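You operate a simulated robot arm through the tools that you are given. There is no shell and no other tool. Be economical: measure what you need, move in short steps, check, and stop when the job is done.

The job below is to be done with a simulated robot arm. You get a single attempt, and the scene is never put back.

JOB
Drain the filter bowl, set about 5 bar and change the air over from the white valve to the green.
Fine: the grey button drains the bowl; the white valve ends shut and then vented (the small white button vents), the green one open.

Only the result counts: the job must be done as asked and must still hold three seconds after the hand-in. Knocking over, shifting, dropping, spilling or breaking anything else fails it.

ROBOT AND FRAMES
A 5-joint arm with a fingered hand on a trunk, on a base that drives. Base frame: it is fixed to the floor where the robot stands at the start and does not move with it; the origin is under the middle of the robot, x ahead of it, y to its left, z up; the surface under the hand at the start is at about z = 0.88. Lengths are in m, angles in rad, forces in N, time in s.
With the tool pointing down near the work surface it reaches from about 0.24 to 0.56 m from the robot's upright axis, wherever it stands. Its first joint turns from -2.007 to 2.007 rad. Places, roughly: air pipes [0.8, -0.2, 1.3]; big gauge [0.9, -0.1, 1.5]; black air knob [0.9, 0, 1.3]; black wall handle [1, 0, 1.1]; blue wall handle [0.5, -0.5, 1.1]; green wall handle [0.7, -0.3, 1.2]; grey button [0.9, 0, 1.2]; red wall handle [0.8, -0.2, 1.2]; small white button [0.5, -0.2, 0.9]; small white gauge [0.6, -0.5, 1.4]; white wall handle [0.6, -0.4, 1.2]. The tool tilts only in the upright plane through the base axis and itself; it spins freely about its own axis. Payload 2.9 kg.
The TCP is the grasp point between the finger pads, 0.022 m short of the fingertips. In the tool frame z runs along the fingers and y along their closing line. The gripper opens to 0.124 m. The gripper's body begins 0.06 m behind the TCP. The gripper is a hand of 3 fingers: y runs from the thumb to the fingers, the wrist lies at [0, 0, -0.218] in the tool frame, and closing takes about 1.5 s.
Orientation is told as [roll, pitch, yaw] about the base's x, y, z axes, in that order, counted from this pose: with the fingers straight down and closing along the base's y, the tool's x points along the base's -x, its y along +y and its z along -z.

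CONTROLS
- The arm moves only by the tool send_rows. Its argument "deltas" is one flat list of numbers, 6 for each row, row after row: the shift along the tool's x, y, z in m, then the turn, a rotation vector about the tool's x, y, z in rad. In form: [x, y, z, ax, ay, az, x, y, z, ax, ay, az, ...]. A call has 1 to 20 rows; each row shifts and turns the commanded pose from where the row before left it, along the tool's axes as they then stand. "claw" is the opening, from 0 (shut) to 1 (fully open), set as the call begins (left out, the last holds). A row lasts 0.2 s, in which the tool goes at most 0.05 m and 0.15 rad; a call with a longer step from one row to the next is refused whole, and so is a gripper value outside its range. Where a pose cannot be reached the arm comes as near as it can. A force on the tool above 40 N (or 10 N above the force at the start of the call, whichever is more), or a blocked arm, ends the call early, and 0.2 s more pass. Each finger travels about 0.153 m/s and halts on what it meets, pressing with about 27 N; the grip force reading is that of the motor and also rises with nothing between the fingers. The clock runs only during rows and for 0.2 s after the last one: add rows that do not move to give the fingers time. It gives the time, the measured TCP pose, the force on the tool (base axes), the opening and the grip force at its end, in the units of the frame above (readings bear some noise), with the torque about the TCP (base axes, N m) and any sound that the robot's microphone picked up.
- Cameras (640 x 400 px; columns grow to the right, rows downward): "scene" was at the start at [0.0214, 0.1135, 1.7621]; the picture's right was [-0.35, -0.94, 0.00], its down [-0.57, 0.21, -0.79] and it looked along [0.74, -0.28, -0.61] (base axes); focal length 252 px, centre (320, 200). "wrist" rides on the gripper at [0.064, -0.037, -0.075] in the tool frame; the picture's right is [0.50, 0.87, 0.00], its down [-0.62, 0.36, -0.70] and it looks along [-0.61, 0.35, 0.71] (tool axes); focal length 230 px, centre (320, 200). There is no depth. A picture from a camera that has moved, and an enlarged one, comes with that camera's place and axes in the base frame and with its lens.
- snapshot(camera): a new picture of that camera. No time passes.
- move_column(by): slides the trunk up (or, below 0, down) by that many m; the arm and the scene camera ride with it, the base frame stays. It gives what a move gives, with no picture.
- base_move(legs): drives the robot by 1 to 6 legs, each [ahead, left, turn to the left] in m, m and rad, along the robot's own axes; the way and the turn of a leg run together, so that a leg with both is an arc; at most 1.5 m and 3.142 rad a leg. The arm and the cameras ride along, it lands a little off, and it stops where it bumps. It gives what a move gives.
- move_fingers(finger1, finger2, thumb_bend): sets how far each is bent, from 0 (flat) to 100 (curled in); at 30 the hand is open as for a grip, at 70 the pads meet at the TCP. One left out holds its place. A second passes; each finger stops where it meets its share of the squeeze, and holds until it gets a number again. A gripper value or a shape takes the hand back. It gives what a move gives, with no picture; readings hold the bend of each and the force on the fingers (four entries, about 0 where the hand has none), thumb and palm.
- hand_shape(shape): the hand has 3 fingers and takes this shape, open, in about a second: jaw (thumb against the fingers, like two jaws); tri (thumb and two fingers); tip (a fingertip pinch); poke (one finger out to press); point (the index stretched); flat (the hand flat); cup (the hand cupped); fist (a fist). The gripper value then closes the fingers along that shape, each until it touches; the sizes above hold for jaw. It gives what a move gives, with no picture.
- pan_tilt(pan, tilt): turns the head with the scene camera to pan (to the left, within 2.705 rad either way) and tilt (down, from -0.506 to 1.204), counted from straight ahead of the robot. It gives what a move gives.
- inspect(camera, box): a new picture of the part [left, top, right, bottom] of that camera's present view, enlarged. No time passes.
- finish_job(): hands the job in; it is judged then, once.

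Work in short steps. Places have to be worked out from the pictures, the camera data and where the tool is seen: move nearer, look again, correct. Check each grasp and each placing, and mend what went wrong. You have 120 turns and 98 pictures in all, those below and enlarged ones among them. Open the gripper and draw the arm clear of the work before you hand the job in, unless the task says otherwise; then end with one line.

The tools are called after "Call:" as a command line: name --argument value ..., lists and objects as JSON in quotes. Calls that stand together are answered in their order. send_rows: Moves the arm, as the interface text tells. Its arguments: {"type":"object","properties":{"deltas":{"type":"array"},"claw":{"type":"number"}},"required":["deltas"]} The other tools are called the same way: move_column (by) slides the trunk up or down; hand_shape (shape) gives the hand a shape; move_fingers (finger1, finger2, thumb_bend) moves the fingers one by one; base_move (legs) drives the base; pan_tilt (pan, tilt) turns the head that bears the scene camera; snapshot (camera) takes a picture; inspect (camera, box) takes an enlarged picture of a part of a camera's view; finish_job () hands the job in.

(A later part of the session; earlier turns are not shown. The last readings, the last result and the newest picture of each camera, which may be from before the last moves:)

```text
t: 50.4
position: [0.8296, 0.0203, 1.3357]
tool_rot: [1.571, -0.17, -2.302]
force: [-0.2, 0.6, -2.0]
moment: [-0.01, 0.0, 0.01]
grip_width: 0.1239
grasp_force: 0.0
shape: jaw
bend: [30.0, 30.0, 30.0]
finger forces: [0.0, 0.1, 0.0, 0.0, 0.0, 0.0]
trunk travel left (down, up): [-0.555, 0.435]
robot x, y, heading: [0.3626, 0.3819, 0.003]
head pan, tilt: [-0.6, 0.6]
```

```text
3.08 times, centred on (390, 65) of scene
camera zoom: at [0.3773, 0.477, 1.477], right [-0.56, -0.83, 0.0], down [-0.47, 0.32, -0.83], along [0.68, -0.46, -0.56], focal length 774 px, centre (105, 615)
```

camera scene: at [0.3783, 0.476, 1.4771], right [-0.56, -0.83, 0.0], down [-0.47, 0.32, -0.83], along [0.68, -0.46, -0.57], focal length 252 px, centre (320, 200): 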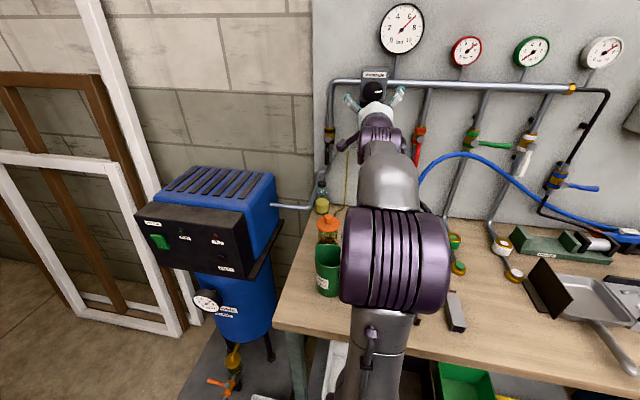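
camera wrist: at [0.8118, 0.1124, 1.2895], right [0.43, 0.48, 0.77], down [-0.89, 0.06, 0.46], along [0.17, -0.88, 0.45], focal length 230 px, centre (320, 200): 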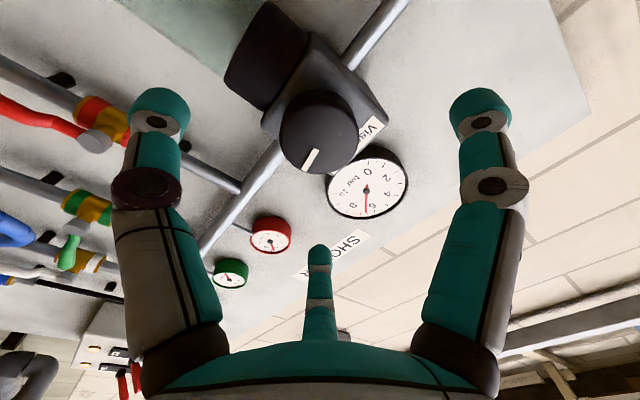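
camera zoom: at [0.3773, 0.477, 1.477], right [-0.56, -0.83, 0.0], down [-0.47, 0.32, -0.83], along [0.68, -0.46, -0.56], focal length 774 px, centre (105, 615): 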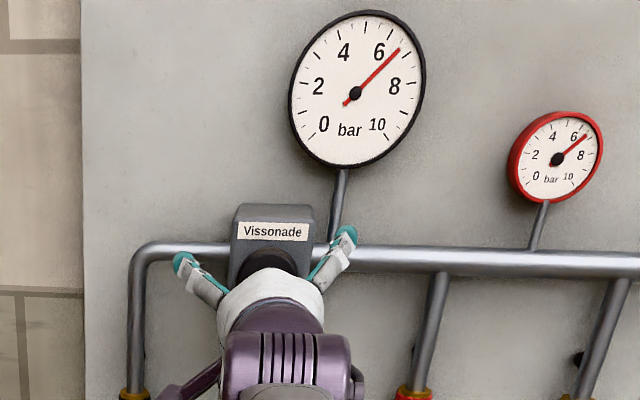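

The knob is centred between the fingers in both views. Advance 4.5 cm with the hand open.

Call:
send_rows --deltas '[0, 0, 0.025, 0, 0, 0, 0, 0, 0.015, 0, 0, 0, 0, 0, 0.005, 0, 0, 0, 0, 0, 0, 0, 0, 0]'

Call:
snapshot --camera "wrist"

```text
t: 51.4
position: [0.8645, -0.0099, 1.3351]
tool_rot: [1.568, -0.169, -2.3]
force: [-0.1, 0.3, -0.1]
moment: [0.0, 0.04, 0.04]
grip_width: 0.1238
grasp_force: 0.2
shape: jaw
bend: [30.0, 30.0, 30.0]
finger forces: [0.1, 0.1, 0.1, 0.0, 0.0, 0.1]
trunk travel left (down, up): [-0.555, 0.435]
robot x, y, heading: [0.3679, 0.3794, 0.002]
head pan, tilt: [-0.6, 0.6]
```

```text
63 pictures are left
camera wrist: at [0.8461, 0.0825, 1.2888], right [0.43, 0.48, 0.77], down [-0.89, 0.06, 0.46], along [0.17, -0.88, 0.45], focal length 230 px, centre (320, 200)
```

wrist: 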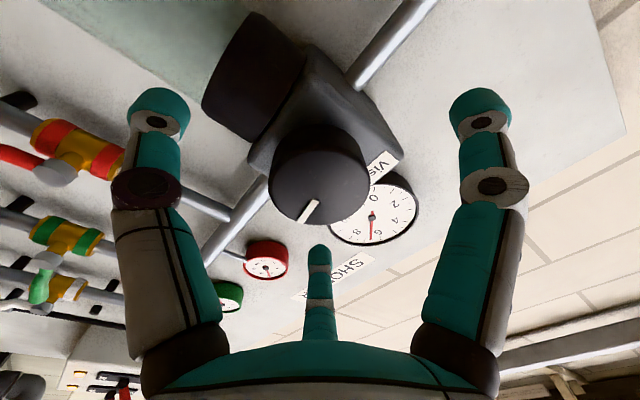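

The knob face is about 1 cm ahead of the TCP. I'll advance 13 mm and close gently.

Call:
send_rows --deltas '[0, 0, 0.013, 0, 0, 0, 0, 0, 0, 0, 0, 0]'

Call:
send_rows --deltas '[0, 0, 0, 0, 0, 0, 0, 0, 0, 0, 0, 0, 0, 0, 0, 0, 0, 0, 0, 0, 0, 0, 0, 0, 0, 0, 0, 0, 0, 0, 0, 0, 0, 0, 0, 0, 0, 0, 0, 0, 0, 0, 0, 0, 0, 0, 0, 0]' --claw 0

Call:
snapshot --camera "wrist"

```text
t: 52.0
position: [0.8734, -0.0188, 1.3351]
tool_rot: [1.571, -0.169, -2.303]
force: [0.2, -0.2, 0.1]
moment: [-0.01, -0.02, 0.01]
grip_width: 0.1239
grasp_force: 0.0
shape: jaw
bend: [30.0, 30.0, 30.0]
finger forces: [0.0, 0.0, 0.0, 0.0, 0.1, 0.0]
trunk travel left (down, up): [-0.555, 0.435]
robot x, y, heading: [0.3631, 0.3824, 0.005]
head pan, tilt: [-0.6, 0.6]
```

```text
t: 53.8
position: [0.8737, -0.0193, 1.3352]
tool_rot: [1.568, -0.169, -2.301]
force: [0.8, 0.8, -1.7]
moment: [0.02, 0.0, -0.04]
grip_width: 0.0431
grasp_force: 26.9
shape: jaw
bend: [77.0, 40.0, 70.0]
finger forces: [24.3, 24.5, 0.0, 0.0, 24.6, 0.0]
trunk travel left (down, up): [-0.555, 0.435]
robot x, y, heading: [0.3652, 0.3827, 0.007]
head pan, tilt: [-0.6, 0.6]
```

```text
62 pictures are left
camera wrist: at [0.8561, 0.0734, 1.2884], right [0.43, 0.47, 0.77], down [-0.89, 0.06, 0.46], along [0.17, -0.88, 0.45], focal length 230 px, centre (320, 200)
```

wrist: 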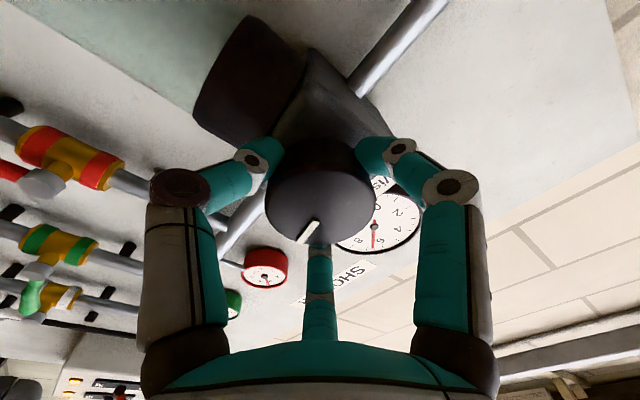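

Grip holds with three contacts. I'll turn counter-clockwise by 0.4 rad and check the gauge.

Call:
send_rows --deltas '[0, 0, 0, 0, 0, -0.1, 0, 0, 0, 0, 0, -0.1, 0, 0, 0, 0, 0, -0.1, 0, 0, 0, 0, 0, -0.1, 0, 0, 0, 0, 0, 0, 0, 0, 0, 0, 0, 0]'

Call:
snapshot --camera "wrist"

Call:
inspect --camera "scene" --box '[330, 0, 450, 130]'

```text
t: 55.2
position: [0.8733, -0.0202, 1.3346]
tool_rot: [1.566, -0.569, -2.301]
force: [-8.4, 3.2, -17.5]
moment: [0.34, 0.25, -0.13]
grip_width: 0.0429
grasp_force: 27.3
shape: jaw
bend: [77.0, 40.0, 70.0]
finger forces: [25.2, 24.1, 0.1, 0.0, 31.3, 0.1]
trunk travel left (down, up): [-0.555, 0.435]
robot x, y, heading: [0.3651, 0.3831, 0.004]
head pan, tilt: [-0.6, 0.6]
```

```text
61 pictures are left
camera wrist: at [0.8401, 0.0553, 1.2698], right [0.59, 0.66, 0.46], down [-0.74, 0.22, 0.64], along [0.32, -0.72, 0.62], focal length 230 px, centre (320, 200)
```

wrist: 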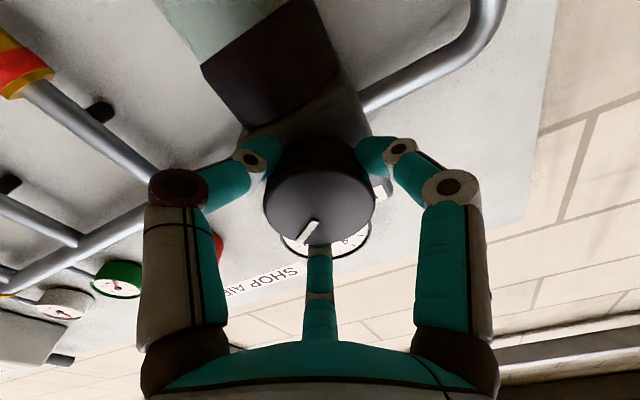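

```text
3.08 times, centred on (390, 65) of scene
camera zoom: at [0.3778, 0.4754, 1.477], right [-0.56, -0.83, 0.0], down [-0.47, 0.32, -0.83], along [0.68, -0.46, -0.57], focal length 774 px, centre (105, 615)
```

zoom: 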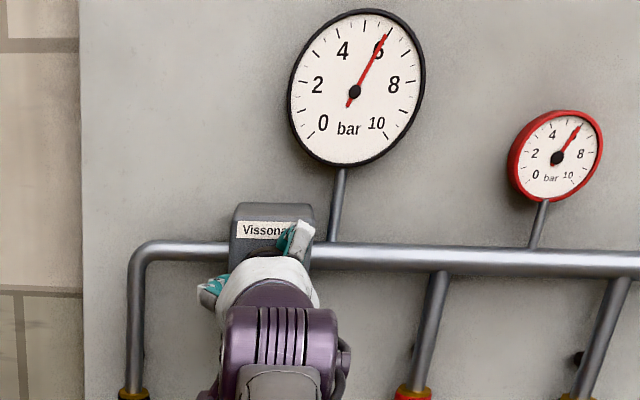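

Pressure fell to about 6.05 bar for 0.4 rad, so about 0.75 rad more is needed. I'll turn another 0.5 rad, easing the side force a little.

Call:
send_rows --deltas '[0.0008, -0.0012, -0.0005, 0, 0, -0.1, 0.0008, -0.0012, -0.0005, 0, 0, -0.1, 0, 0, 0, 0, 0, -0.1, 0, 0, 0, 0, 0, -0.1, 0, 0, 0, 0, 0, -0.1, 0, 0, 0, 0, 0, 0, 0, 0, 0, 0, 0, 0]'

Call:
inspect --camera "scene" --box '[330, 0, 450, 130]'

```text
t: 56.8
position: [0.8726, -0.0226, 1.3338]
tool_rot: [1.566, -1.069, -2.298]
force: [-2.3, -8.5, -0.5]
moment: [0.19, 0.2, -0.35]
grip_width: 0.0426
grasp_force: 27.1
shape: jaw
bend: [77.0, 40.0, 70.0]
finger forces: [24.2, 26.4, 0.1, 0.0, 26.8, 0.0]
trunk travel left (down, up): [-0.555, 0.435]
robot x, y, heading: [0.3642, 0.3841, 0.008]
head pan, tilt: [-0.6, 0.6]
```

```text
3.08 times, centred on (390, 65) of scene
camera zoom: at [0.3772, 0.473, 1.4773], right [-0.56, -0.83, 0.0], down [-0.47, 0.32, -0.82], along [0.68, -0.46, -0.57], focal length 774 px, centre (105, 615)
```

zoom: 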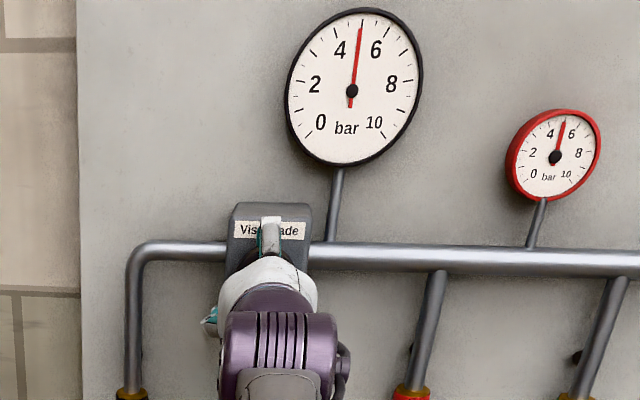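

The needle stands nearly at the top. I'll enlarge the gauge for an exact reading.

Call:
inspect --camera "scene" --box '[378, 0, 418, 36]'

```text
11.11 times, centred on (398, 18) of scene
camera zoom: at [0.3772, 0.473, 1.4773], right [-0.56, -0.83, 0.0], down [-0.47, 0.32, -0.82], along [0.68, -0.46, -0.57], focal length 2797 px, centre (-547, 2222)
```

zoom: 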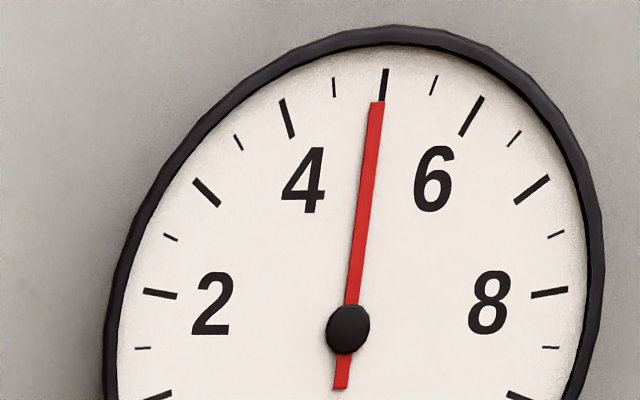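

It reads about 4.95–5.0 bar. I'll release the knob and draw straight back.

Call:
send_rows --deltas '[0, 0, 0, 0, 0, 0, 0, 0, 0, 0, 0, 0, 0, 0, 0, 0, 0, 0, 0, 0, 0, 0, 0, 0, 0, 0, 0, 0, 0, 0, 0, 0, -0.03, 0, 0, 0, 0, 0, -0.04, 0, 0, 0, 0, 0, -0.05, 0, 0, 0]' --claw 1

Call:
snapshot --camera "wrist"

Call:
inspect --camera "scene" --box '[368, 0, 488, 75]'

```text
t: 58.6
position: [0.7841, 0.0628, 1.3363]
tool_rot: [1.573, -1.071, -2.303]
force: [0.8, -0.1, -0.1]
moment: [-0.02, -0.01, 0.04]
grip_width: 0.1239
grasp_force: 0.1
shape: jaw
bend: [30.0, 30.0, 30.0]
finger forces: [0.1, 0.0, 0.0, 0.1, 0.1, 0.0]
trunk travel left (down, up): [-0.555, 0.435]
robot x, y, heading: [0.361, 0.3829, 0.004]
head pan, tilt: [-0.6, 0.6]
```

```text
57 pictures are left
camera wrist: at [0.7264, 0.1114, 1.2627], right [0.67, 0.75, -0.02], down [-0.51, 0.48, 0.71], along [0.54, -0.46, 0.7], focal length 230 px, centre (320, 200)
```

wrist: 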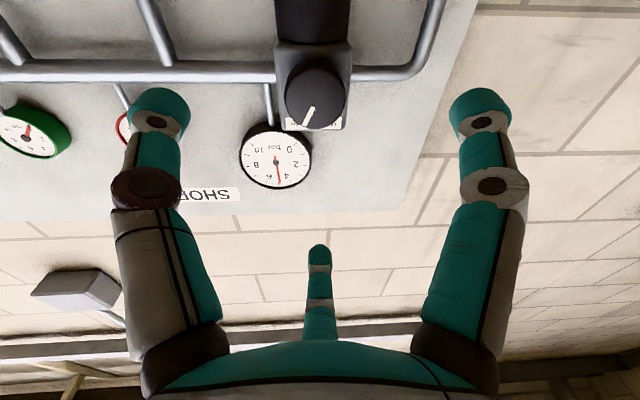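

```text
5.33 times, centred on (428, 38) of scene
camera zoom: at [0.3764, 0.4777, 1.4769], right [-0.56, -0.83, 0.0], down [-0.47, 0.32, -0.83], along [0.68, -0.46, -0.56], focal length 1342 px, centre (-256, 1067)
```

zoom: 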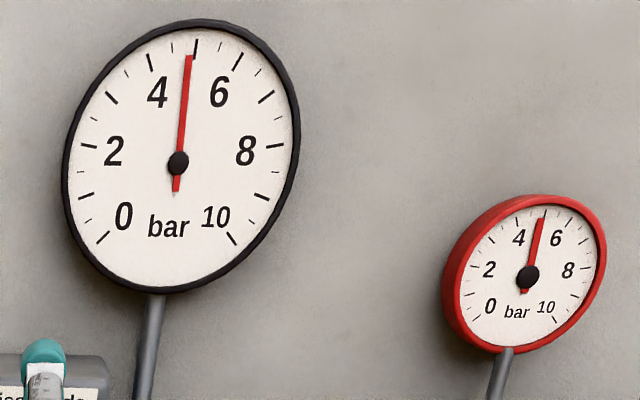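

Pressure holds at about 4.9–5. Next the white valve, judged at about (0.60, -0.40, 1.19). I'll retract a bit more and drive 0.47 m right along the wall.

Call:
send_rows --deltas '[0, 0, -0.04, 0, 0, 0.1, 0, 0, -0.02, 0, 0, 0.1]' --claw 0

Call:
base_move --legs '[[-0.319, -0.345, 0]]'

Call:
snapshot --camera "wrist"

Call:
snapshot --camera "scene"

```text
t: 59.2
position: [0.7398, 0.1005, 1.3338]
tool_rot: [1.567, -0.867, -2.297]
force: [0.1, -0.9, -0.4]
moment: [-0.02, 0.02, 0.02]
grip_width: 0.0
grasp_force: 5.7
shape: jaw
bend: [70.0, 70.0, 70.0]
finger forces: [0.1, 0.0, 0.1, 0.1, 0.1, 0.0]
trunk travel left (down, up): [-0.555, 0.435]
robot x, y, heading: [0.3628, 0.3844, 0.001]
head pan, tilt: [-0.6, 0.6]
```

```text
t: 62.0
position: [0.4206, -0.2467, 1.3353]
tool_rot: [1.569, -0.869, -2.3]
force: [0.8, 0.5, 0.3]
moment: [-0.01, 0.03, 0.01]
grip_width: 0.0
grasp_force: 27.0
shape: jaw
bend: [70.0, 70.0, 70.0]
finger forces: [0.1, 0.0, 0.0, 0.0, 0.0, 0.0]
trunk travel left (down, up): [-0.555, 0.435]
robot x, y, heading: [0.0479, 0.0335, 0.0]
head pan, tilt: [-0.6, 0.6]
```

```text
55 pictures are left
camera wrist: at [0.3729, -0.1866, 1.2632], right [0.66, 0.73, 0.18], down [-0.61, 0.37, 0.7], along [0.45, -0.57, 0.69], focal length 230 px, centre (320, 200)
```

wrist: 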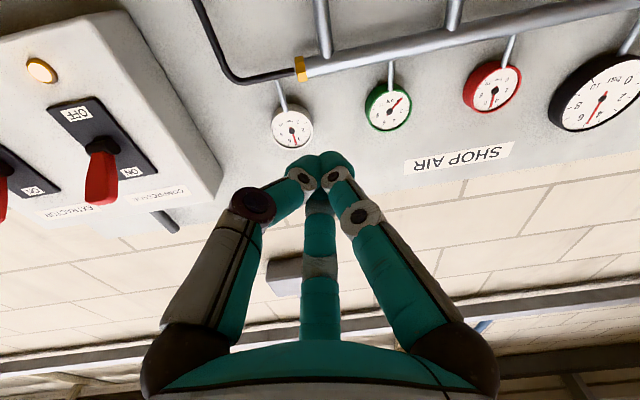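

```text
54 pictures are left
camera scene: at [0.0591, 0.1282, 1.4771], right [-0.56, -0.83, 0.0], down [-0.47, 0.32, -0.83], along [0.68, -0.46, -0.56], focal length 252 px, centre (320, 200)
```

scene: 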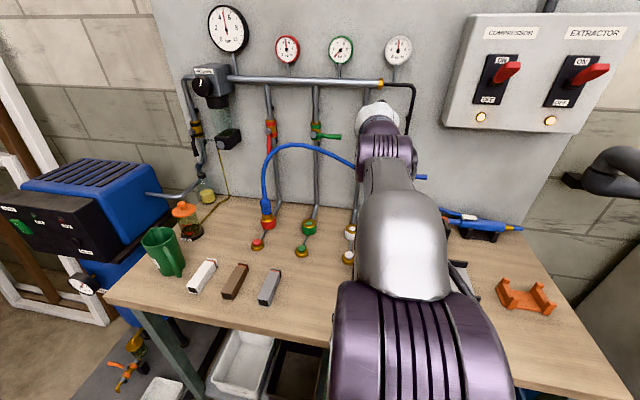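

I'll spin the camera to the left side of the hand and lower the trunk to valve height, then look.

Call:
send_rows --deltas '[0, 0, 0, 0, 0, 0.14, 0, 0, 0, 0, 0, 0.14, 0, 0, 0, 0, 0, 0.14, 0, 0, 0, 0, 0, 0.14]'

Call:
move_column --by -0.2

Call:
snapshot --camera "wrist"

Call:
snapshot --camera "scene"

```text
t: 63.0
position: [0.4215, -0.2463, 1.335]
tool_rot: [1.568, -0.307, -2.303]
force: [0.6, 0.0, 1.0]
moment: [0.01, -0.01, 0.03]
grip_width: 0.0
grasp_force: 27.2
shape: jaw
bend: [70.0, 70.0, 70.0]
finger forces: [0.0, 0.0, 0.1, 0.0, 0.0, 0.1]
trunk travel left (down, up): [-0.555, 0.435]
robot x, y, heading: [0.0477, 0.0325, 0.006]
head pan, tilt: [-0.6, 0.6]
```

```text
t: 65.2
position: [0.4209, -0.2462, 1.1351]
tool_rot: [1.57, -0.309, -2.302]
force: [-0.3, 0.1, 0.2]
moment: [0.01, 0.0, -0.01]
grip_width: 0.0
grasp_force: 27.4
shape: jaw
bend: [70.0, 70.0, 70.0]
finger forces: [0.1, 0.0, 0.0, 0.1, 0.0, 0.1]
trunk travel left (down, up): [-0.355, 0.635]
robot x, y, heading: [0.0506, 0.0322, 0.0]
head pan, tilt: [-0.6, 0.6]
```

```text
53 pictures are left
camera wrist: at [0.3977, -0.1589, 1.0812], right [0.5, 0.55, 0.67], down [-0.84, 0.11, 0.53], along [0.22, -0.83, 0.52], focal length 230 px, centre (320, 200)
```

wrist: 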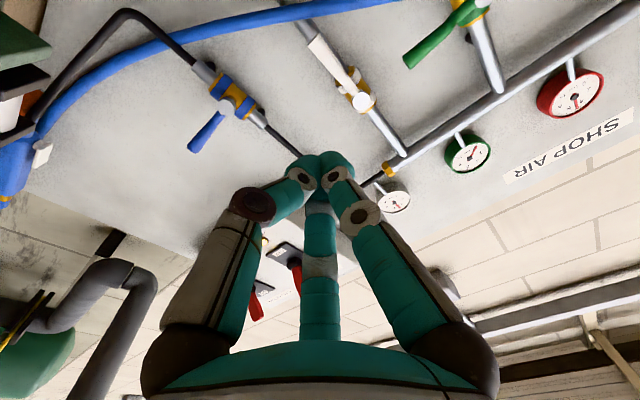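

```text
52 pictures are left
camera scene: at [0.0595, 0.1287, 1.2771], right [-0.56, -0.83, 0.0], down [-0.47, 0.32, -0.83], along [0.68, -0.46, -0.56], focal length 252 px, centre (320, 200)
```

scene: 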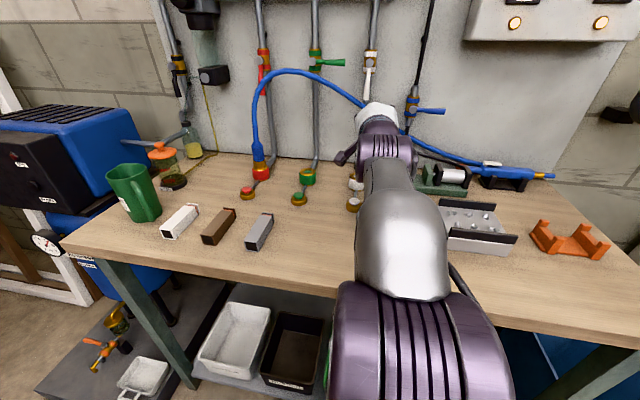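

Both views show the white lever hanging down with the hose near its tip. I'll enlarge both.

Call:
inspect --camera "scene" --box '[280, 20, 440, 120]'

Call:
inspect --camera "wrist" --box '[180, 0, 500, 200]'

```text
4.00 times, centred on (360, 70) of scene
camera zoom: at [0.0595, 0.1287, 1.2771], right [-0.56, -0.83, 0.0], down [-0.47, 0.32, -0.83], along [0.68, -0.46, -0.56], focal length 1007 px, centre (160, 720)
```

zoom: 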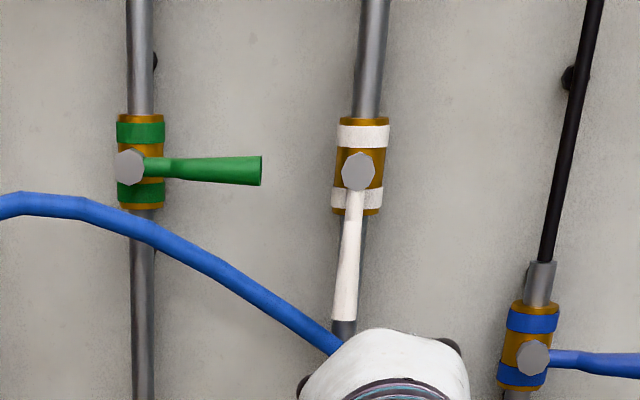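

```text
2.00 times, centred on (340, 100) of wrist
camera zoom: at [0.3977, -0.1589, 1.0812], right [0.5, 0.55, 0.67], down [-0.84, 0.11, 0.53], along [0.22, -0.83, 0.52], focal length 460 px, centre (280, 400)
```

zoom: 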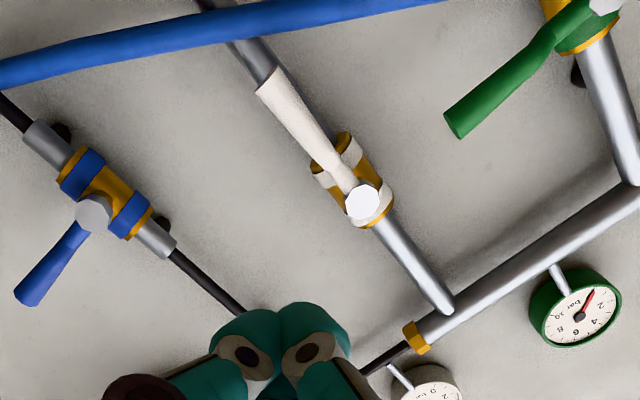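

White hub triangulated at (0.597, -0.391, 1.206), lever tip at z ≈ 1.115, depth ≈ 0.70; the hose runs behind, near the wall. I'll push the lever to the right with the closed fingertips along an arc. First raise the trunk 0.1 m for reach and pre-position left of the lever.

Call:
move_column --by 0.1

Call:
send_rows --deltas '[0.0175, 0.0135, 0, -0.0148, 0.0462, 0, 0.0175, 0.0135, 0, -0.0148, 0.0462, 0, 0.0153, -0.0476, 0, 0, 0, 0, 0.0153, -0.0476, 0, 0, 0, 0, 0, 0, 0.04, 0, 0, 0, 0, 0, 0.04, 0, 0, 0, 0, 0, 0.03, 0, 0, 0, 0, 0, 0, 0, 0, 0]'

Call:
snapshot --camera "wrist"

Call:
inspect --camera "scene" --box '[240, 40, 480, 190]'

```text
t: 66.5
position: [0.4206, -0.2469, 1.235]
tool_rot: [1.568, -0.307, -2.301]
force: [-0.3, -0.3, 0.8]
moment: [0.01, -0.04, -0.02]
grip_width: 0.0001
grasp_force: 26.7
shape: jaw
bend: [70.0, 70.0, 70.0]
finger forces: [0.0, 0.1, 0.0, 0.0, 0.0, 0.0]
trunk travel left (down, up): [-0.455, 0.535]
robot x, y, heading: [0.0476, 0.034, 0.004]
head pan, tilt: [-0.6, 0.6]
```

```text
t: 68.3
position: [0.5361, -0.2823, 1.1494]
tool_rot: [1.568, -0.307, -2.205]
force: [0.0, 0.3, 1.3]
moment: [0.01, 0.02, 0.0]
grip_width: 0.0
grasp_force: 27.3
shape: jaw
bend: [70.0, 70.0, 70.0]
finger forces: [0.1, 0.0, 0.0, 0.0, 0.0, 0.0]
trunk travel left (down, up): [-0.455, 0.535]
robot x, y, heading: [0.0481, 0.0343, 0.004]
head pan, tilt: [-0.6, 0.6]
```

```text
49 pictures are left
camera wrist: at [0.5045, -0.1961, 1.095], right [0.44, 0.6, 0.67], down [-0.85, 0.03, 0.53], along [0.29, -0.8, 0.52], focal length 230 px, centre (320, 200)
```

wrist: 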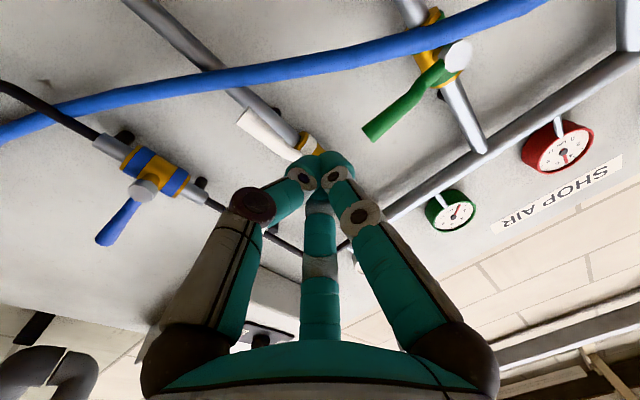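

```text
2.67 times, centred on (360, 115) of scene
camera zoom: at [0.0594, 0.1288, 1.377], right [-0.56, -0.83, 0.0], down [-0.47, 0.32, -0.83], along [0.68, -0.46, -0.56], focal length 671 px, centre (213, 427)
```

zoom: 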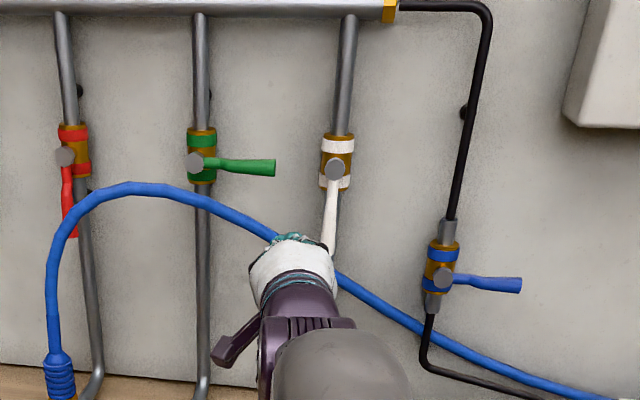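

The fingertips are left of the lever and clear of the hose. Advance 10 cm.

Call:
send_rows --deltas '[0, 0, 0.04, 0, 0, 0, 0, 0, 0.04, 0, 0, 0, 0, 0, 0.022, 0, 0, 0, 0, 0, 0, 0, 0, 0]'

Call:
snapshot --camera "wrist"

Call:
inspect --camera "scene" --box '[290, 60, 450, 160]'

```text
t: 69.3
position: [0.6179, -0.3394, 1.1488]
tool_rot: [1.568, -0.308, -2.202]
force: [0.2, 0.4, 0.1]
moment: [0.0, -0.01, -0.01]
grip_width: 0.0
grasp_force: 26.7
shape: jaw
bend: [70.0, 70.0, 70.0]
finger forces: [0.0, 0.0, 0.0, 0.0, 0.1, 0.0]
trunk travel left (down, up): [-0.455, 0.535]
robot x, y, heading: [0.0423, 0.0342, 0.004]
head pan, tilt: [-0.6, 0.6]
```

```text
47 pictures are left
camera wrist: at [0.5863, -0.2545, 1.0949], right [0.44, 0.6, 0.67], down [-0.85, 0.03, 0.53], along [0.3, -0.8, 0.52], focal length 230 px, centre (320, 200)
```

wrist: 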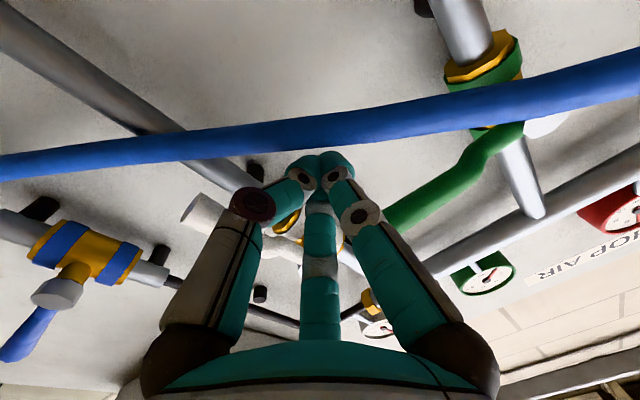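

```text
4.00 times, centred on (370, 110) of scene
camera zoom: at [0.0595, 0.1288, 1.377], right [-0.56, -0.83, 0.0], down [-0.47, 0.32, -0.83], along [0.68, -0.46, -0.56], focal length 1007 px, centre (120, 560)
```

zoom: 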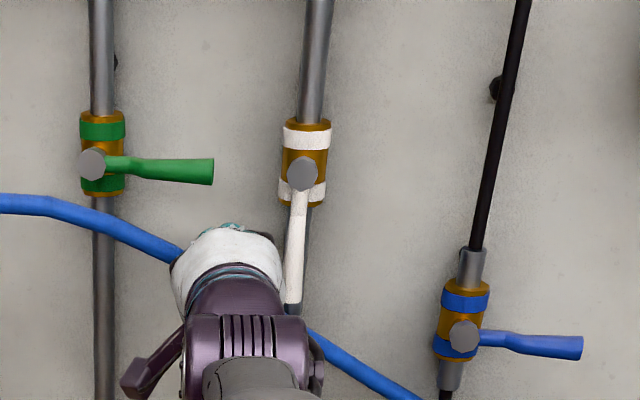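

The tips are beside the lever at the right depth, hose well behind. I'll run the first half of the arc (lever to about 45°).

Call:
send_rows --deltas '[0, 0, 0.006, 0, 0, 0, -0.0105, -0.005, 0, 0.0053, -0.0164, 0, -0.0105, -0.0049, 0, 0.0052, -0.0163, 0, -0.014, -0.0102, 0, 0.0075, -0.0234, 0, -0.0163, -0.0063, 0, 0.008, -0.0248, 0, -0.0173, -0.0018, 0, 0.0078, -0.0242, 0, 0, 0, 0, 0, 0, 0]'

Call:
inspect --camera "scene" --box '[290, 60, 450, 160]'

```text
t: 71.0
position: [0.5783, -0.4014, 1.144]
tool_rot: [1.569, -0.309, -2.32]
force: [-0.4, 0.3, -0.4]
moment: [-0.02, 0.04, 0.0]
grip_width: 0.0001
grasp_force: 27.3
shape: jaw
bend: [70.0, 70.0, 70.0]
finger forces: [0.0, 1.1, 0.0, 0.0, 0.0, 0.1]
trunk travel left (down, up): [-0.455, 0.535]
robot x, y, heading: [0.0486, 0.0373, 0.001]
head pan, tilt: [-0.6, 0.6]
```

```text
4.00 times, centred on (370, 110) of scene
camera zoom: at [0.0597, 0.1289, 1.377], right [-0.56, -0.83, 0.0], down [-0.47, 0.32, -0.83], along [0.68, -0.46, -0.56], focal length 1007 px, centre (120, 560)
```

zoom: 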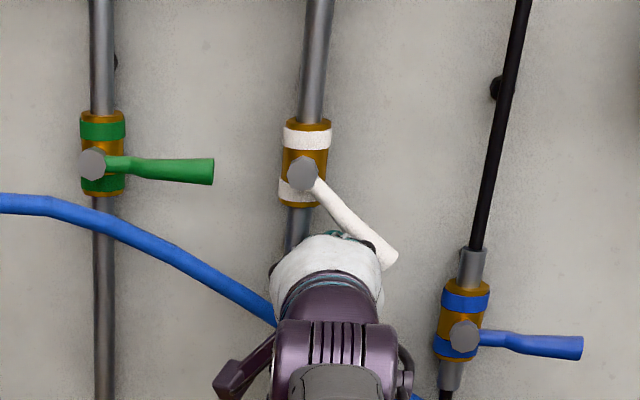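

The lever moves as planned, now about 45°. Second half of the arc.

Call:
send_rows --deltas '[-0.0173, 0.0026, 0, 0.0071, -0.0222, 0, -0.0159, 0.007, 0, 0.0059, -0.0185, 0, -0.0134, 0.0109, 0, 0.0043, -0.0135, 0, -0.0059, 0.0073, 0, 0.0016, -0.0049, 0, 0, 0, 0, 0, 0, 0]'

Call:
inspect --camera "scene" --box '[290, 60, 450, 160]'

Call:
snapshot --camera "wrist"

```text
t: 72.0
position: [0.5517, -0.4304, 1.1759]
tool_rot: [1.543, -0.31, -2.373]
force: [-2.7, 7.9, -15.6]
moment: [-0.15, -0.25, -0.14]
grip_width: 0.0
grasp_force: 26.9
shape: jaw
bend: [70.0, 70.0, 70.0]
finger forces: [0.1, 16.7, 0.0, 0.0, 0.1, 0.1]
trunk travel left (down, up): [-0.455, 0.535]
robot x, y, heading: [0.0457, 0.0324, 0.005]
head pan, tilt: [-0.6, 0.6]
stopped in row 5: the force on the tool passed its limit at 45 N (the readings are from after the stop); the commanded pose is now the measured one
```

```text
4.00 times, centred on (370, 110) of scene
camera zoom: at [0.0604, 0.1294, 1.377], right [-0.56, -0.83, 0.0], down [-0.47, 0.32, -0.82], along [0.68, -0.46, -0.57], focal length 1007 px, centre (120, 560)
```

zoom: 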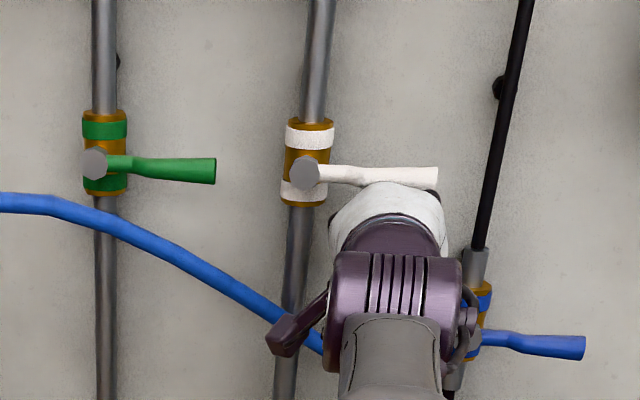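

```text
43 pictures are left
camera wrist: at [0.5352, -0.3402, 1.123], right [0.55, 0.5, 0.67], down [-0.82, 0.17, 0.55], along [0.16, -0.85, 0.5], focal length 230 px, centre (320, 200)
```

wrist: 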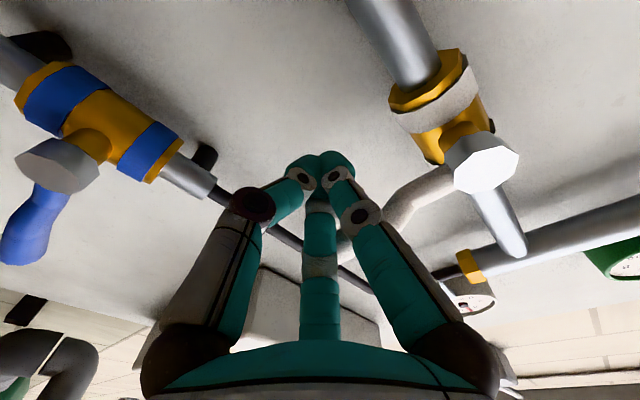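

White is fully across the pipe (shut, at its stop). I'll drop slightly off the lever, back out 15 cm, raise the trunk 0.1 m and drive 0.12 m left to the green valve.

Call:
send_rows --deltas '[0.0037, -0.0114, 0, 0, 0, 0, 0, 0, -0.045, 0, 0, 0, 0, 0, -0.045, 0, 0, 0, 0, 0, -0.045, -0.0107, 0.0333, 0, 0, 0, -0.03, -0.0107, 0.0333, 0]'

Call:
move_column --by 0.1

Call:
base_move --legs '[[0.0814, 0.0882, 0]]'

Call:
inspect --camera "scene" --box '[240, 20, 480, 170]'

Call:
snapshot --camera "wrist"

```text
t: 73.2
position: [0.4559, -0.2892, 1.1712]
tool_rot: [1.552, -0.307, -2.313]
force: [0.0, 0.7, -0.1]
moment: [0.03, -0.03, -0.01]
grip_width: 0.0002
grasp_force: 27.2
shape: jaw
bend: [70.0, 70.0, 70.0]
finger forces: [0.1, 0.1, 0.1, 0.1, 0.0, 0.0]
out of reach, approached as far as the arm can: row 4, 5
trunk travel left (down, up): [-0.455, 0.535]
robot x, y, heading: [0.0417, 0.035, 0.007]
head pan, tilt: [-0.6, 0.6]
```

```text
t: 74.5
position: [0.4574, -0.2904, 1.2697]
tool_rot: [1.549, -0.307, -2.313]
force: [-0.5, 0.5, 0.5]
moment: [0.0, -0.02, 0.01]
grip_width: 0.0
grasp_force: 27.4
shape: jaw
bend: [70.0, 70.0, 70.0]
finger forces: [0.0, 0.0, 0.0, 0.1, 0.1, 0.0]
trunk travel left (down, up): [-0.555, 0.435]
robot x, y, heading: [0.0424, 0.0326, 0.006]
head pan, tilt: [-0.6, 0.6]
```

```text
t: 75.8
position: [0.5392, -0.2024, 1.2697]
tool_rot: [1.55, -0.308, -2.314]
force: [-0.3, 1.0, -0.6]
moment: [-0.02, 0.01, -0.04]
grip_width: 0.0
grasp_force: 26.8
shape: jaw
bend: [70.0, 70.0, 70.0]
finger forces: [0.1, 0.1, 0.0, 0.0, 0.1, 0.1]
trunk travel left (down, up): [-0.555, 0.435]
robot x, y, heading: [0.1302, 0.121, 0.002]
head pan, tilt: [-0.6, 0.6]
```

```text
2.67 times, centred on (360, 95) of scene
camera zoom: at [0.1428, 0.2184, 1.477], right [-0.56, -0.83, 0.0], down [-0.47, 0.32, -0.82], along [0.68, -0.47, -0.57], focal length 671 px, centre (213, 480)
```

zoom: 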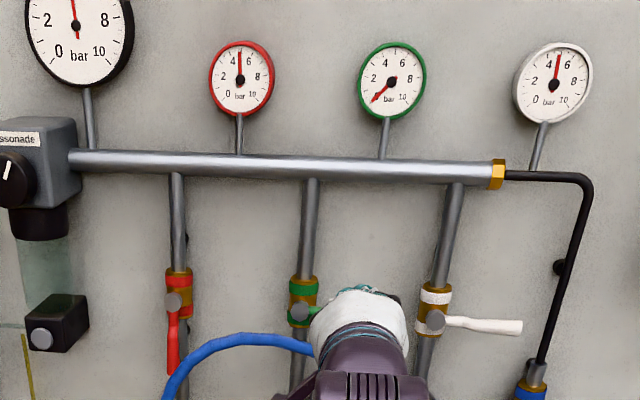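

```text
41 pictures are left
camera wrist: at [0.5175, -0.1129, 1.2173], right [0.51, 0.53, 0.67], down [-0.83, 0.12, 0.54], along [0.21, -0.84, 0.5], focal length 230 px, centre (320, 200)
```

wrist: 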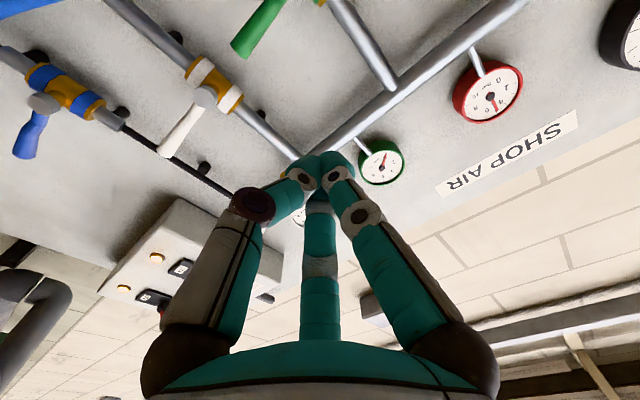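

White reads still pressurised downstream (needs venting later); green reads 0. Now I position above the green lever: down 2 cm and forward 14 cm.

Call:
send_rows --deltas '[0.003, -0.0095, 0.04, 0, 0, 0, 0.003, -0.0095, 0.04, 0, 0, 0, 0, 0, 0.04, 0, 0, 0, 0, 0, 0.02, 0, 0, 0, 0, 0, 0, 0, 0, 0]'

Call:
inspect --camera "scene" --box '[290, 80, 450, 180]'

Call:
snapshot --camera "wrist"

```text
t: 77.0
position: [0.6422, -0.2983, 1.2464]
tool_rot: [1.55, -0.308, -2.313]
force: [0.3, -0.3, 0.1]
moment: [-0.05, 0.02, 0.0]
grip_width: 0.0001
grasp_force: 26.6
shape: jaw
bend: [70.0, 70.0, 70.0]
finger forces: [0.1, 0.1, 0.0, 0.1, 0.0, 0.0]
trunk travel left (down, up): [-0.555, 0.435]
robot x, y, heading: [0.1283, 0.1247, -0.001]
head pan, tilt: [-0.6, 0.6]
```

```text
4.00 times, centred on (370, 130) of scene
camera zoom: at [0.1417, 0.2173, 1.4771], right [-0.56, -0.83, 0.0], down [-0.47, 0.32, -0.83], along [0.68, -0.47, -0.56], focal length 1007 px, centre (120, 480)
```

zoom: 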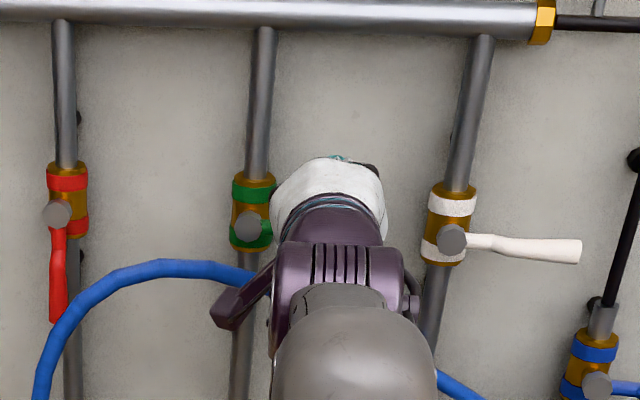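

```text
39 pictures are left
camera wrist: at [0.6195, -0.2098, 1.1944], right [0.51, 0.53, 0.67], down [-0.83, 0.12, 0.54], along [0.21, -0.84, 0.5], focal length 230 px, centre (320, 200)
```

wrist: 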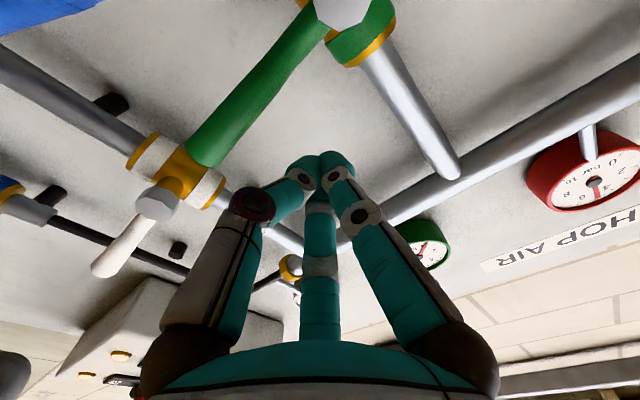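

Green hub is at s≈0.265, z≈1.208. The hose runs just behind the lever's plane here (depth ≈0.72), so I keep the tips shallower (depth ≈0.70) and push the lever down in steps.

Call:
send_rows --deltas '[0, 0, 0.006, 0, 0, 0, 0.0018, -0.0089, 0, 0.0005, -0.0014, 0, -0.0012, -0.015, 0, 0.0027, -0.0083, 0, 0.0027, -0.0149, 0, 0.0009, -0.0029, 0, 0.0064, -0.0137, 0, -0.0009, 0.0027, 0, 0, 0, 0, 0, 0, 0]'

Call:
inspect --camera "scene" --box '[290, 80, 450, 180]'

Call:
snapshot --camera "wrist"

```text
t: 78.4
position: [0.6421, -0.3078, 1.1939]
tool_rot: [1.55, -0.309, -2.328]
force: [-0.3, 0.0, -0.6]
moment: [0.01, -0.01, 0.02]
grip_width: 0.0
grasp_force: 27.2
shape: jaw
bend: [70.0, 70.0, 70.0]
finger forces: [0.0, 0.1, 0.0, 0.0, 0.0, 0.0]
trunk travel left (down, up): [-0.555, 0.435]
robot x, y, heading: [0.1297, 0.1242, 0.003]
head pan, tilt: [-0.6, 0.6]
```

```text
4.00 times, centred on (370, 130) of scene
camera zoom: at [0.1417, 0.2172, 1.477], right [-0.56, -0.83, 0.0], down [-0.47, 0.32, -0.83], along [0.68, -0.47, -0.56], focal length 1007 px, centre (120, 480)
```

zoom: 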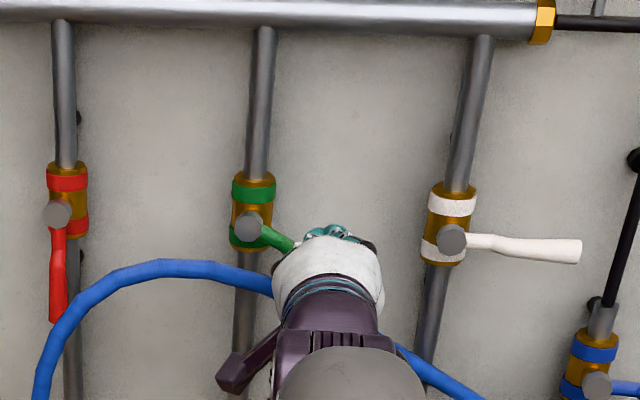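

```text
37 pictures are left
camera wrist: at [0.6199, -0.2186, 1.1418], right [0.52, 0.53, 0.67], down [-0.83, 0.13, 0.54], along [0.2, -0.84, 0.5], focal length 230 px, centre (320, 200)
```

wrist: 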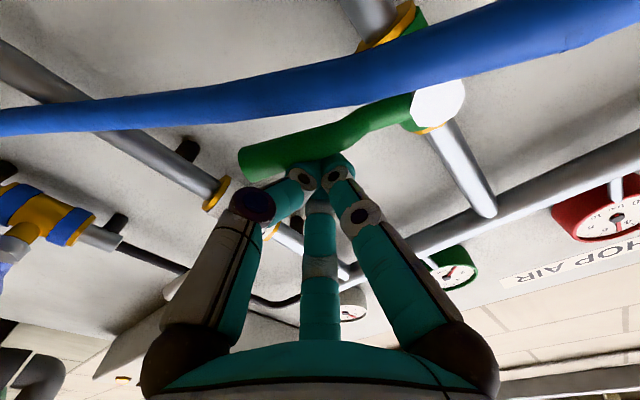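

Lever follows, about -35°, no contact forces from the hose. Continue.

Call:
send_rows --deltas '[0.0098, -0.0114, 0, -0.0027, 0.0083, 0, 0.0125, -0.0086, 0, -0.0042, 0.013, 0, 0, 0, 0, 0, 0, 0]'

Call:
inspect --camera "scene" --box '[290, 80, 450, 180]'

Call:
snapshot --camera "wrist"

```text
t: 79.2
position: [0.6507, -0.2949, 1.1687]
tool_rot: [1.549, -0.306, -2.3]
force: [-0.4, -1.2, -0.1]
moment: [0.03, 0.01, 0.0]
grip_width: 0.0001
grasp_force: 27.1
shape: jaw
bend: [70.0, 70.0, 70.0]
finger forces: [0.1, 0.1, 0.0, 0.0, 0.1, 0.0]
trunk travel left (down, up): [-0.555, 0.435]
robot x, y, heading: [0.1274, 0.1236, 0.004]
head pan, tilt: [-0.6, 0.6]
```

```text
4.00 times, centred on (370, 130) of scene
camera zoom: at [0.1416, 0.2171, 1.4771], right [-0.56, -0.83, 0.0], down [-0.47, 0.32, -0.83], along [0.68, -0.47, -0.56], focal length 1007 px, centre (120, 480)
```

zoom: 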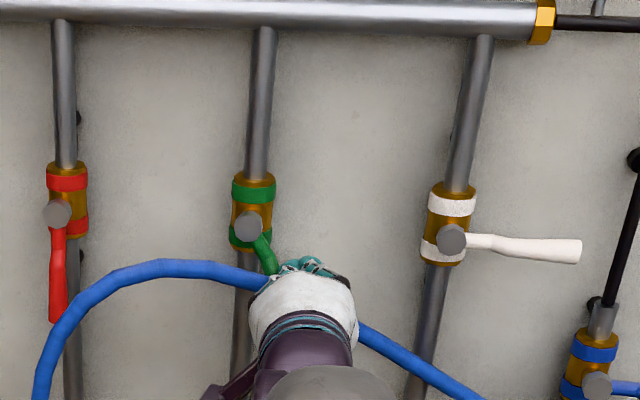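

```text
35 pictures are left
camera wrist: at [0.6272, -0.2066, 1.1166], right [0.51, 0.54, 0.67], down [-0.83, 0.11, 0.54], along [0.22, -0.84, 0.5], focal length 230 px, centre (320, 200)
```

wrist: 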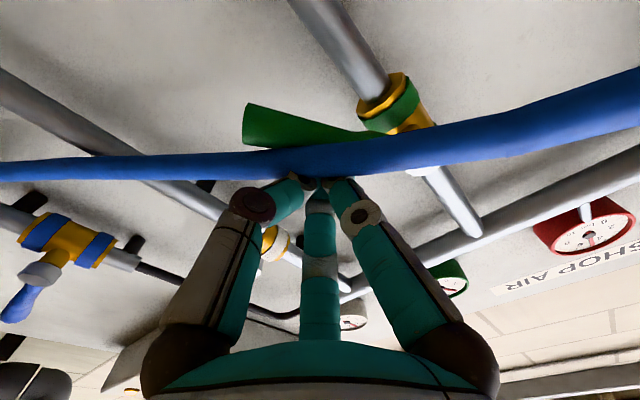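

Triangulating again, the hose here passes in front of the lever (depth ≈0.68, z ≈1.155), just under my fingertips. I'll back out and finish the last part from below the hose, pushing on the lever's tip.

Call:
send_rows --deltas '[0, 0, -0.04, 0, 0, 0, 0, 0, -0.037, 0, 0, 0, -0.008, -0.0257, 0, 0.0073, -0.0228, 0, -0.008, -0.0257, 0, 0.0073, -0.0228, 0, 0, 0, 0, 0, 0, 0]'

Call:
snapshot --camera "wrist"

Call:
inspect --camera "scene" --box '[270, 80, 430, 180]'

```text
t: 80.4
position: [0.5746, -0.2643, 1.1256]
tool_rot: [1.55, -0.31, -2.355]
force: [0.7, 0.1, 0.1]
moment: [-0.02, 0.0, -0.01]
grip_width: 0.0001
grasp_force: 27.0
shape: jaw
bend: [70.0, 70.0, 70.0]
finger forces: [0.0, 0.0, 0.1, 0.0, 0.0, 0.0]
trunk travel left (down, up): [-0.555, 0.435]
robot x, y, heading: [0.1302, 0.1245, 0.002]
head pan, tilt: [-0.6, 0.6]
```

```text
34 pictures are left
camera wrist: at [0.5553, -0.1751, 1.0723], right [0.53, 0.51, 0.67], down [-0.83, 0.15, 0.54], along [0.17, -0.85, 0.5], focal length 230 px, centre (320, 200)
```

wrist: 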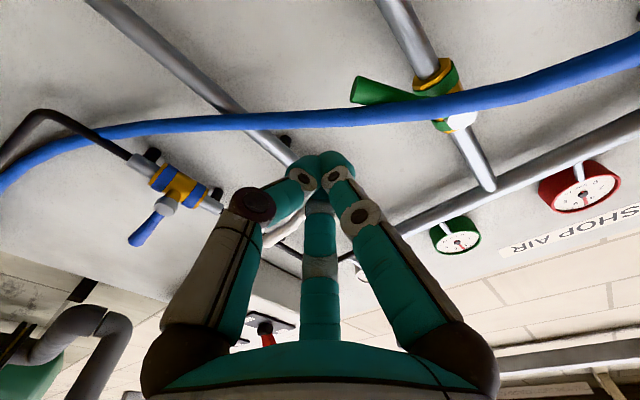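

```text
4.00 times, centred on (350, 130) of scene
camera zoom: at [0.1418, 0.2174, 1.4771], right [-0.56, -0.83, 0.0], down [-0.47, 0.32, -0.83], along [0.68, -0.47, -0.56], focal length 1007 px, centre (200, 480)
```

zoom: 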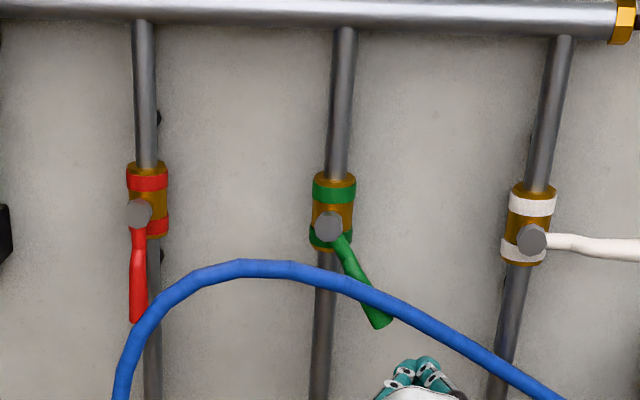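

Clear view: lever at about -57°, hose in front of its middle. The fingertips contact the lever closer than assumed, so I can push it nearer to the hub, above the hose. I'll rise, spin so no finger points down, then look before advancing.

Call:
send_rows --deltas '[-0.0003, 0.0336, 0, -0.0069, 0.0214, 0, -0.0003, 0.0336, 0, -0.0069, 0.0214, 0, 0, 0, 0, 0, 0, -0.146, 0, 0, 0, 0, 0, -0.146, 0, 0, 0, 0, 0, -0.146, 0, 0, 0, 0, 0, -0.146, 0, 0, 0, 0, 0, -0.146, 0, 0, 0, 0, 0, 0]'

Call:
snapshot --camera "wrist"

```text
t: 82.2
position: [0.5889, -0.248, 1.1901]
tool_rot: [1.532, -1.04, -2.286]
force: [0.1, -0.3, 0.2]
moment: [-0.02, 0.0, 0.01]
grip_width: 0.0004
grasp_force: 27.1
shape: jaw
bend: [70.0, 70.0, 70.0]
finger forces: [0.0, 0.0, 0.0, 0.0, 0.0, 0.0]
out of reach, approached as far as the arm can: row 3
trunk travel left (down, up): [-0.555, 0.435]
robot x, y, heading: [0.1329, 0.1222, 0.002]
head pan, tilt: [-0.6, 0.6]
```

```text
32 pictures are left
camera wrist: at [0.533, -0.1952, 1.1183], right [0.68, 0.73, 0.01], down [-0.51, 0.46, 0.73], along [0.53, -0.5, 0.69], focal length 230 px, centre (320, 200)
```

wrist: 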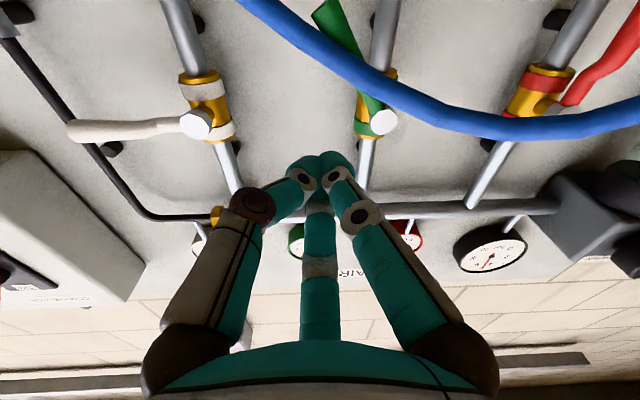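

The view from below shows the lever root between hub and hose clearly. Advance 8 cm at this height, right of the lever.

Call:
send_rows --deltas '[0, 0, 0.04, 0, 0, 0, 0, 0, 0.03, 0, 0, 0, 0, 0, 0.01, 0, 0, 0, 0, 0, 0, 0, 0, 0]'

Call:
snapshot --camera "wrist"

Call:
inspect --camera "scene" --box '[290, 100, 410, 175]'

```text
t: 83.2
position: [0.6459, -0.3023, 1.1876]
tool_rot: [1.533, -1.037, -2.287]
force: [0.4, 0.0, -0.2]
moment: [0.01, 0.05, -0.03]
grip_width: 0.0002
grasp_force: 27.3
shape: jaw
bend: [70.0, 70.0, 70.0]
finger forces: [0.1, 0.0, 0.2, 0.0, 0.0, 0.0]
trunk travel left (down, up): [-0.555, 0.435]
robot x, y, heading: [0.1307, 0.1221, 0.003]
head pan, tilt: [-0.6, 0.6]
```

```text
31 pictures are left
camera wrist: at [0.5911, -0.2492, 1.1166], right [0.68, 0.73, 0.01], down [-0.51, 0.46, 0.73], along [0.53, -0.5, 0.69], focal length 230 px, centre (320, 200)
```

wrist: 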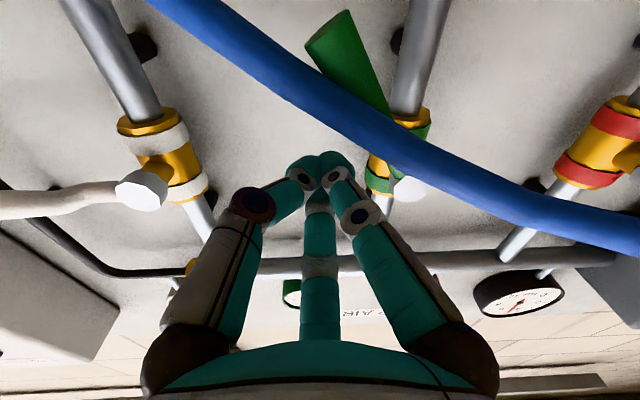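

```text
5.33 times, centred on (350, 138) of scene
camera zoom: at [0.1417, 0.2173, 1.4771], right [-0.56, -0.83, 0.0], down [-0.47, 0.32, -0.83], along [0.68, -0.47, -0.56], focal length 1342 px, centre (160, 533)
```

zoom: 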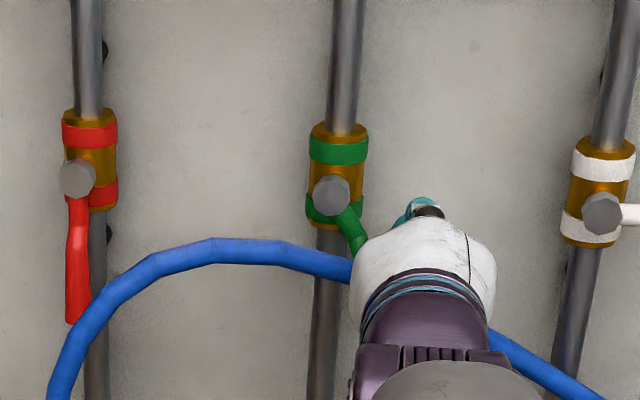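

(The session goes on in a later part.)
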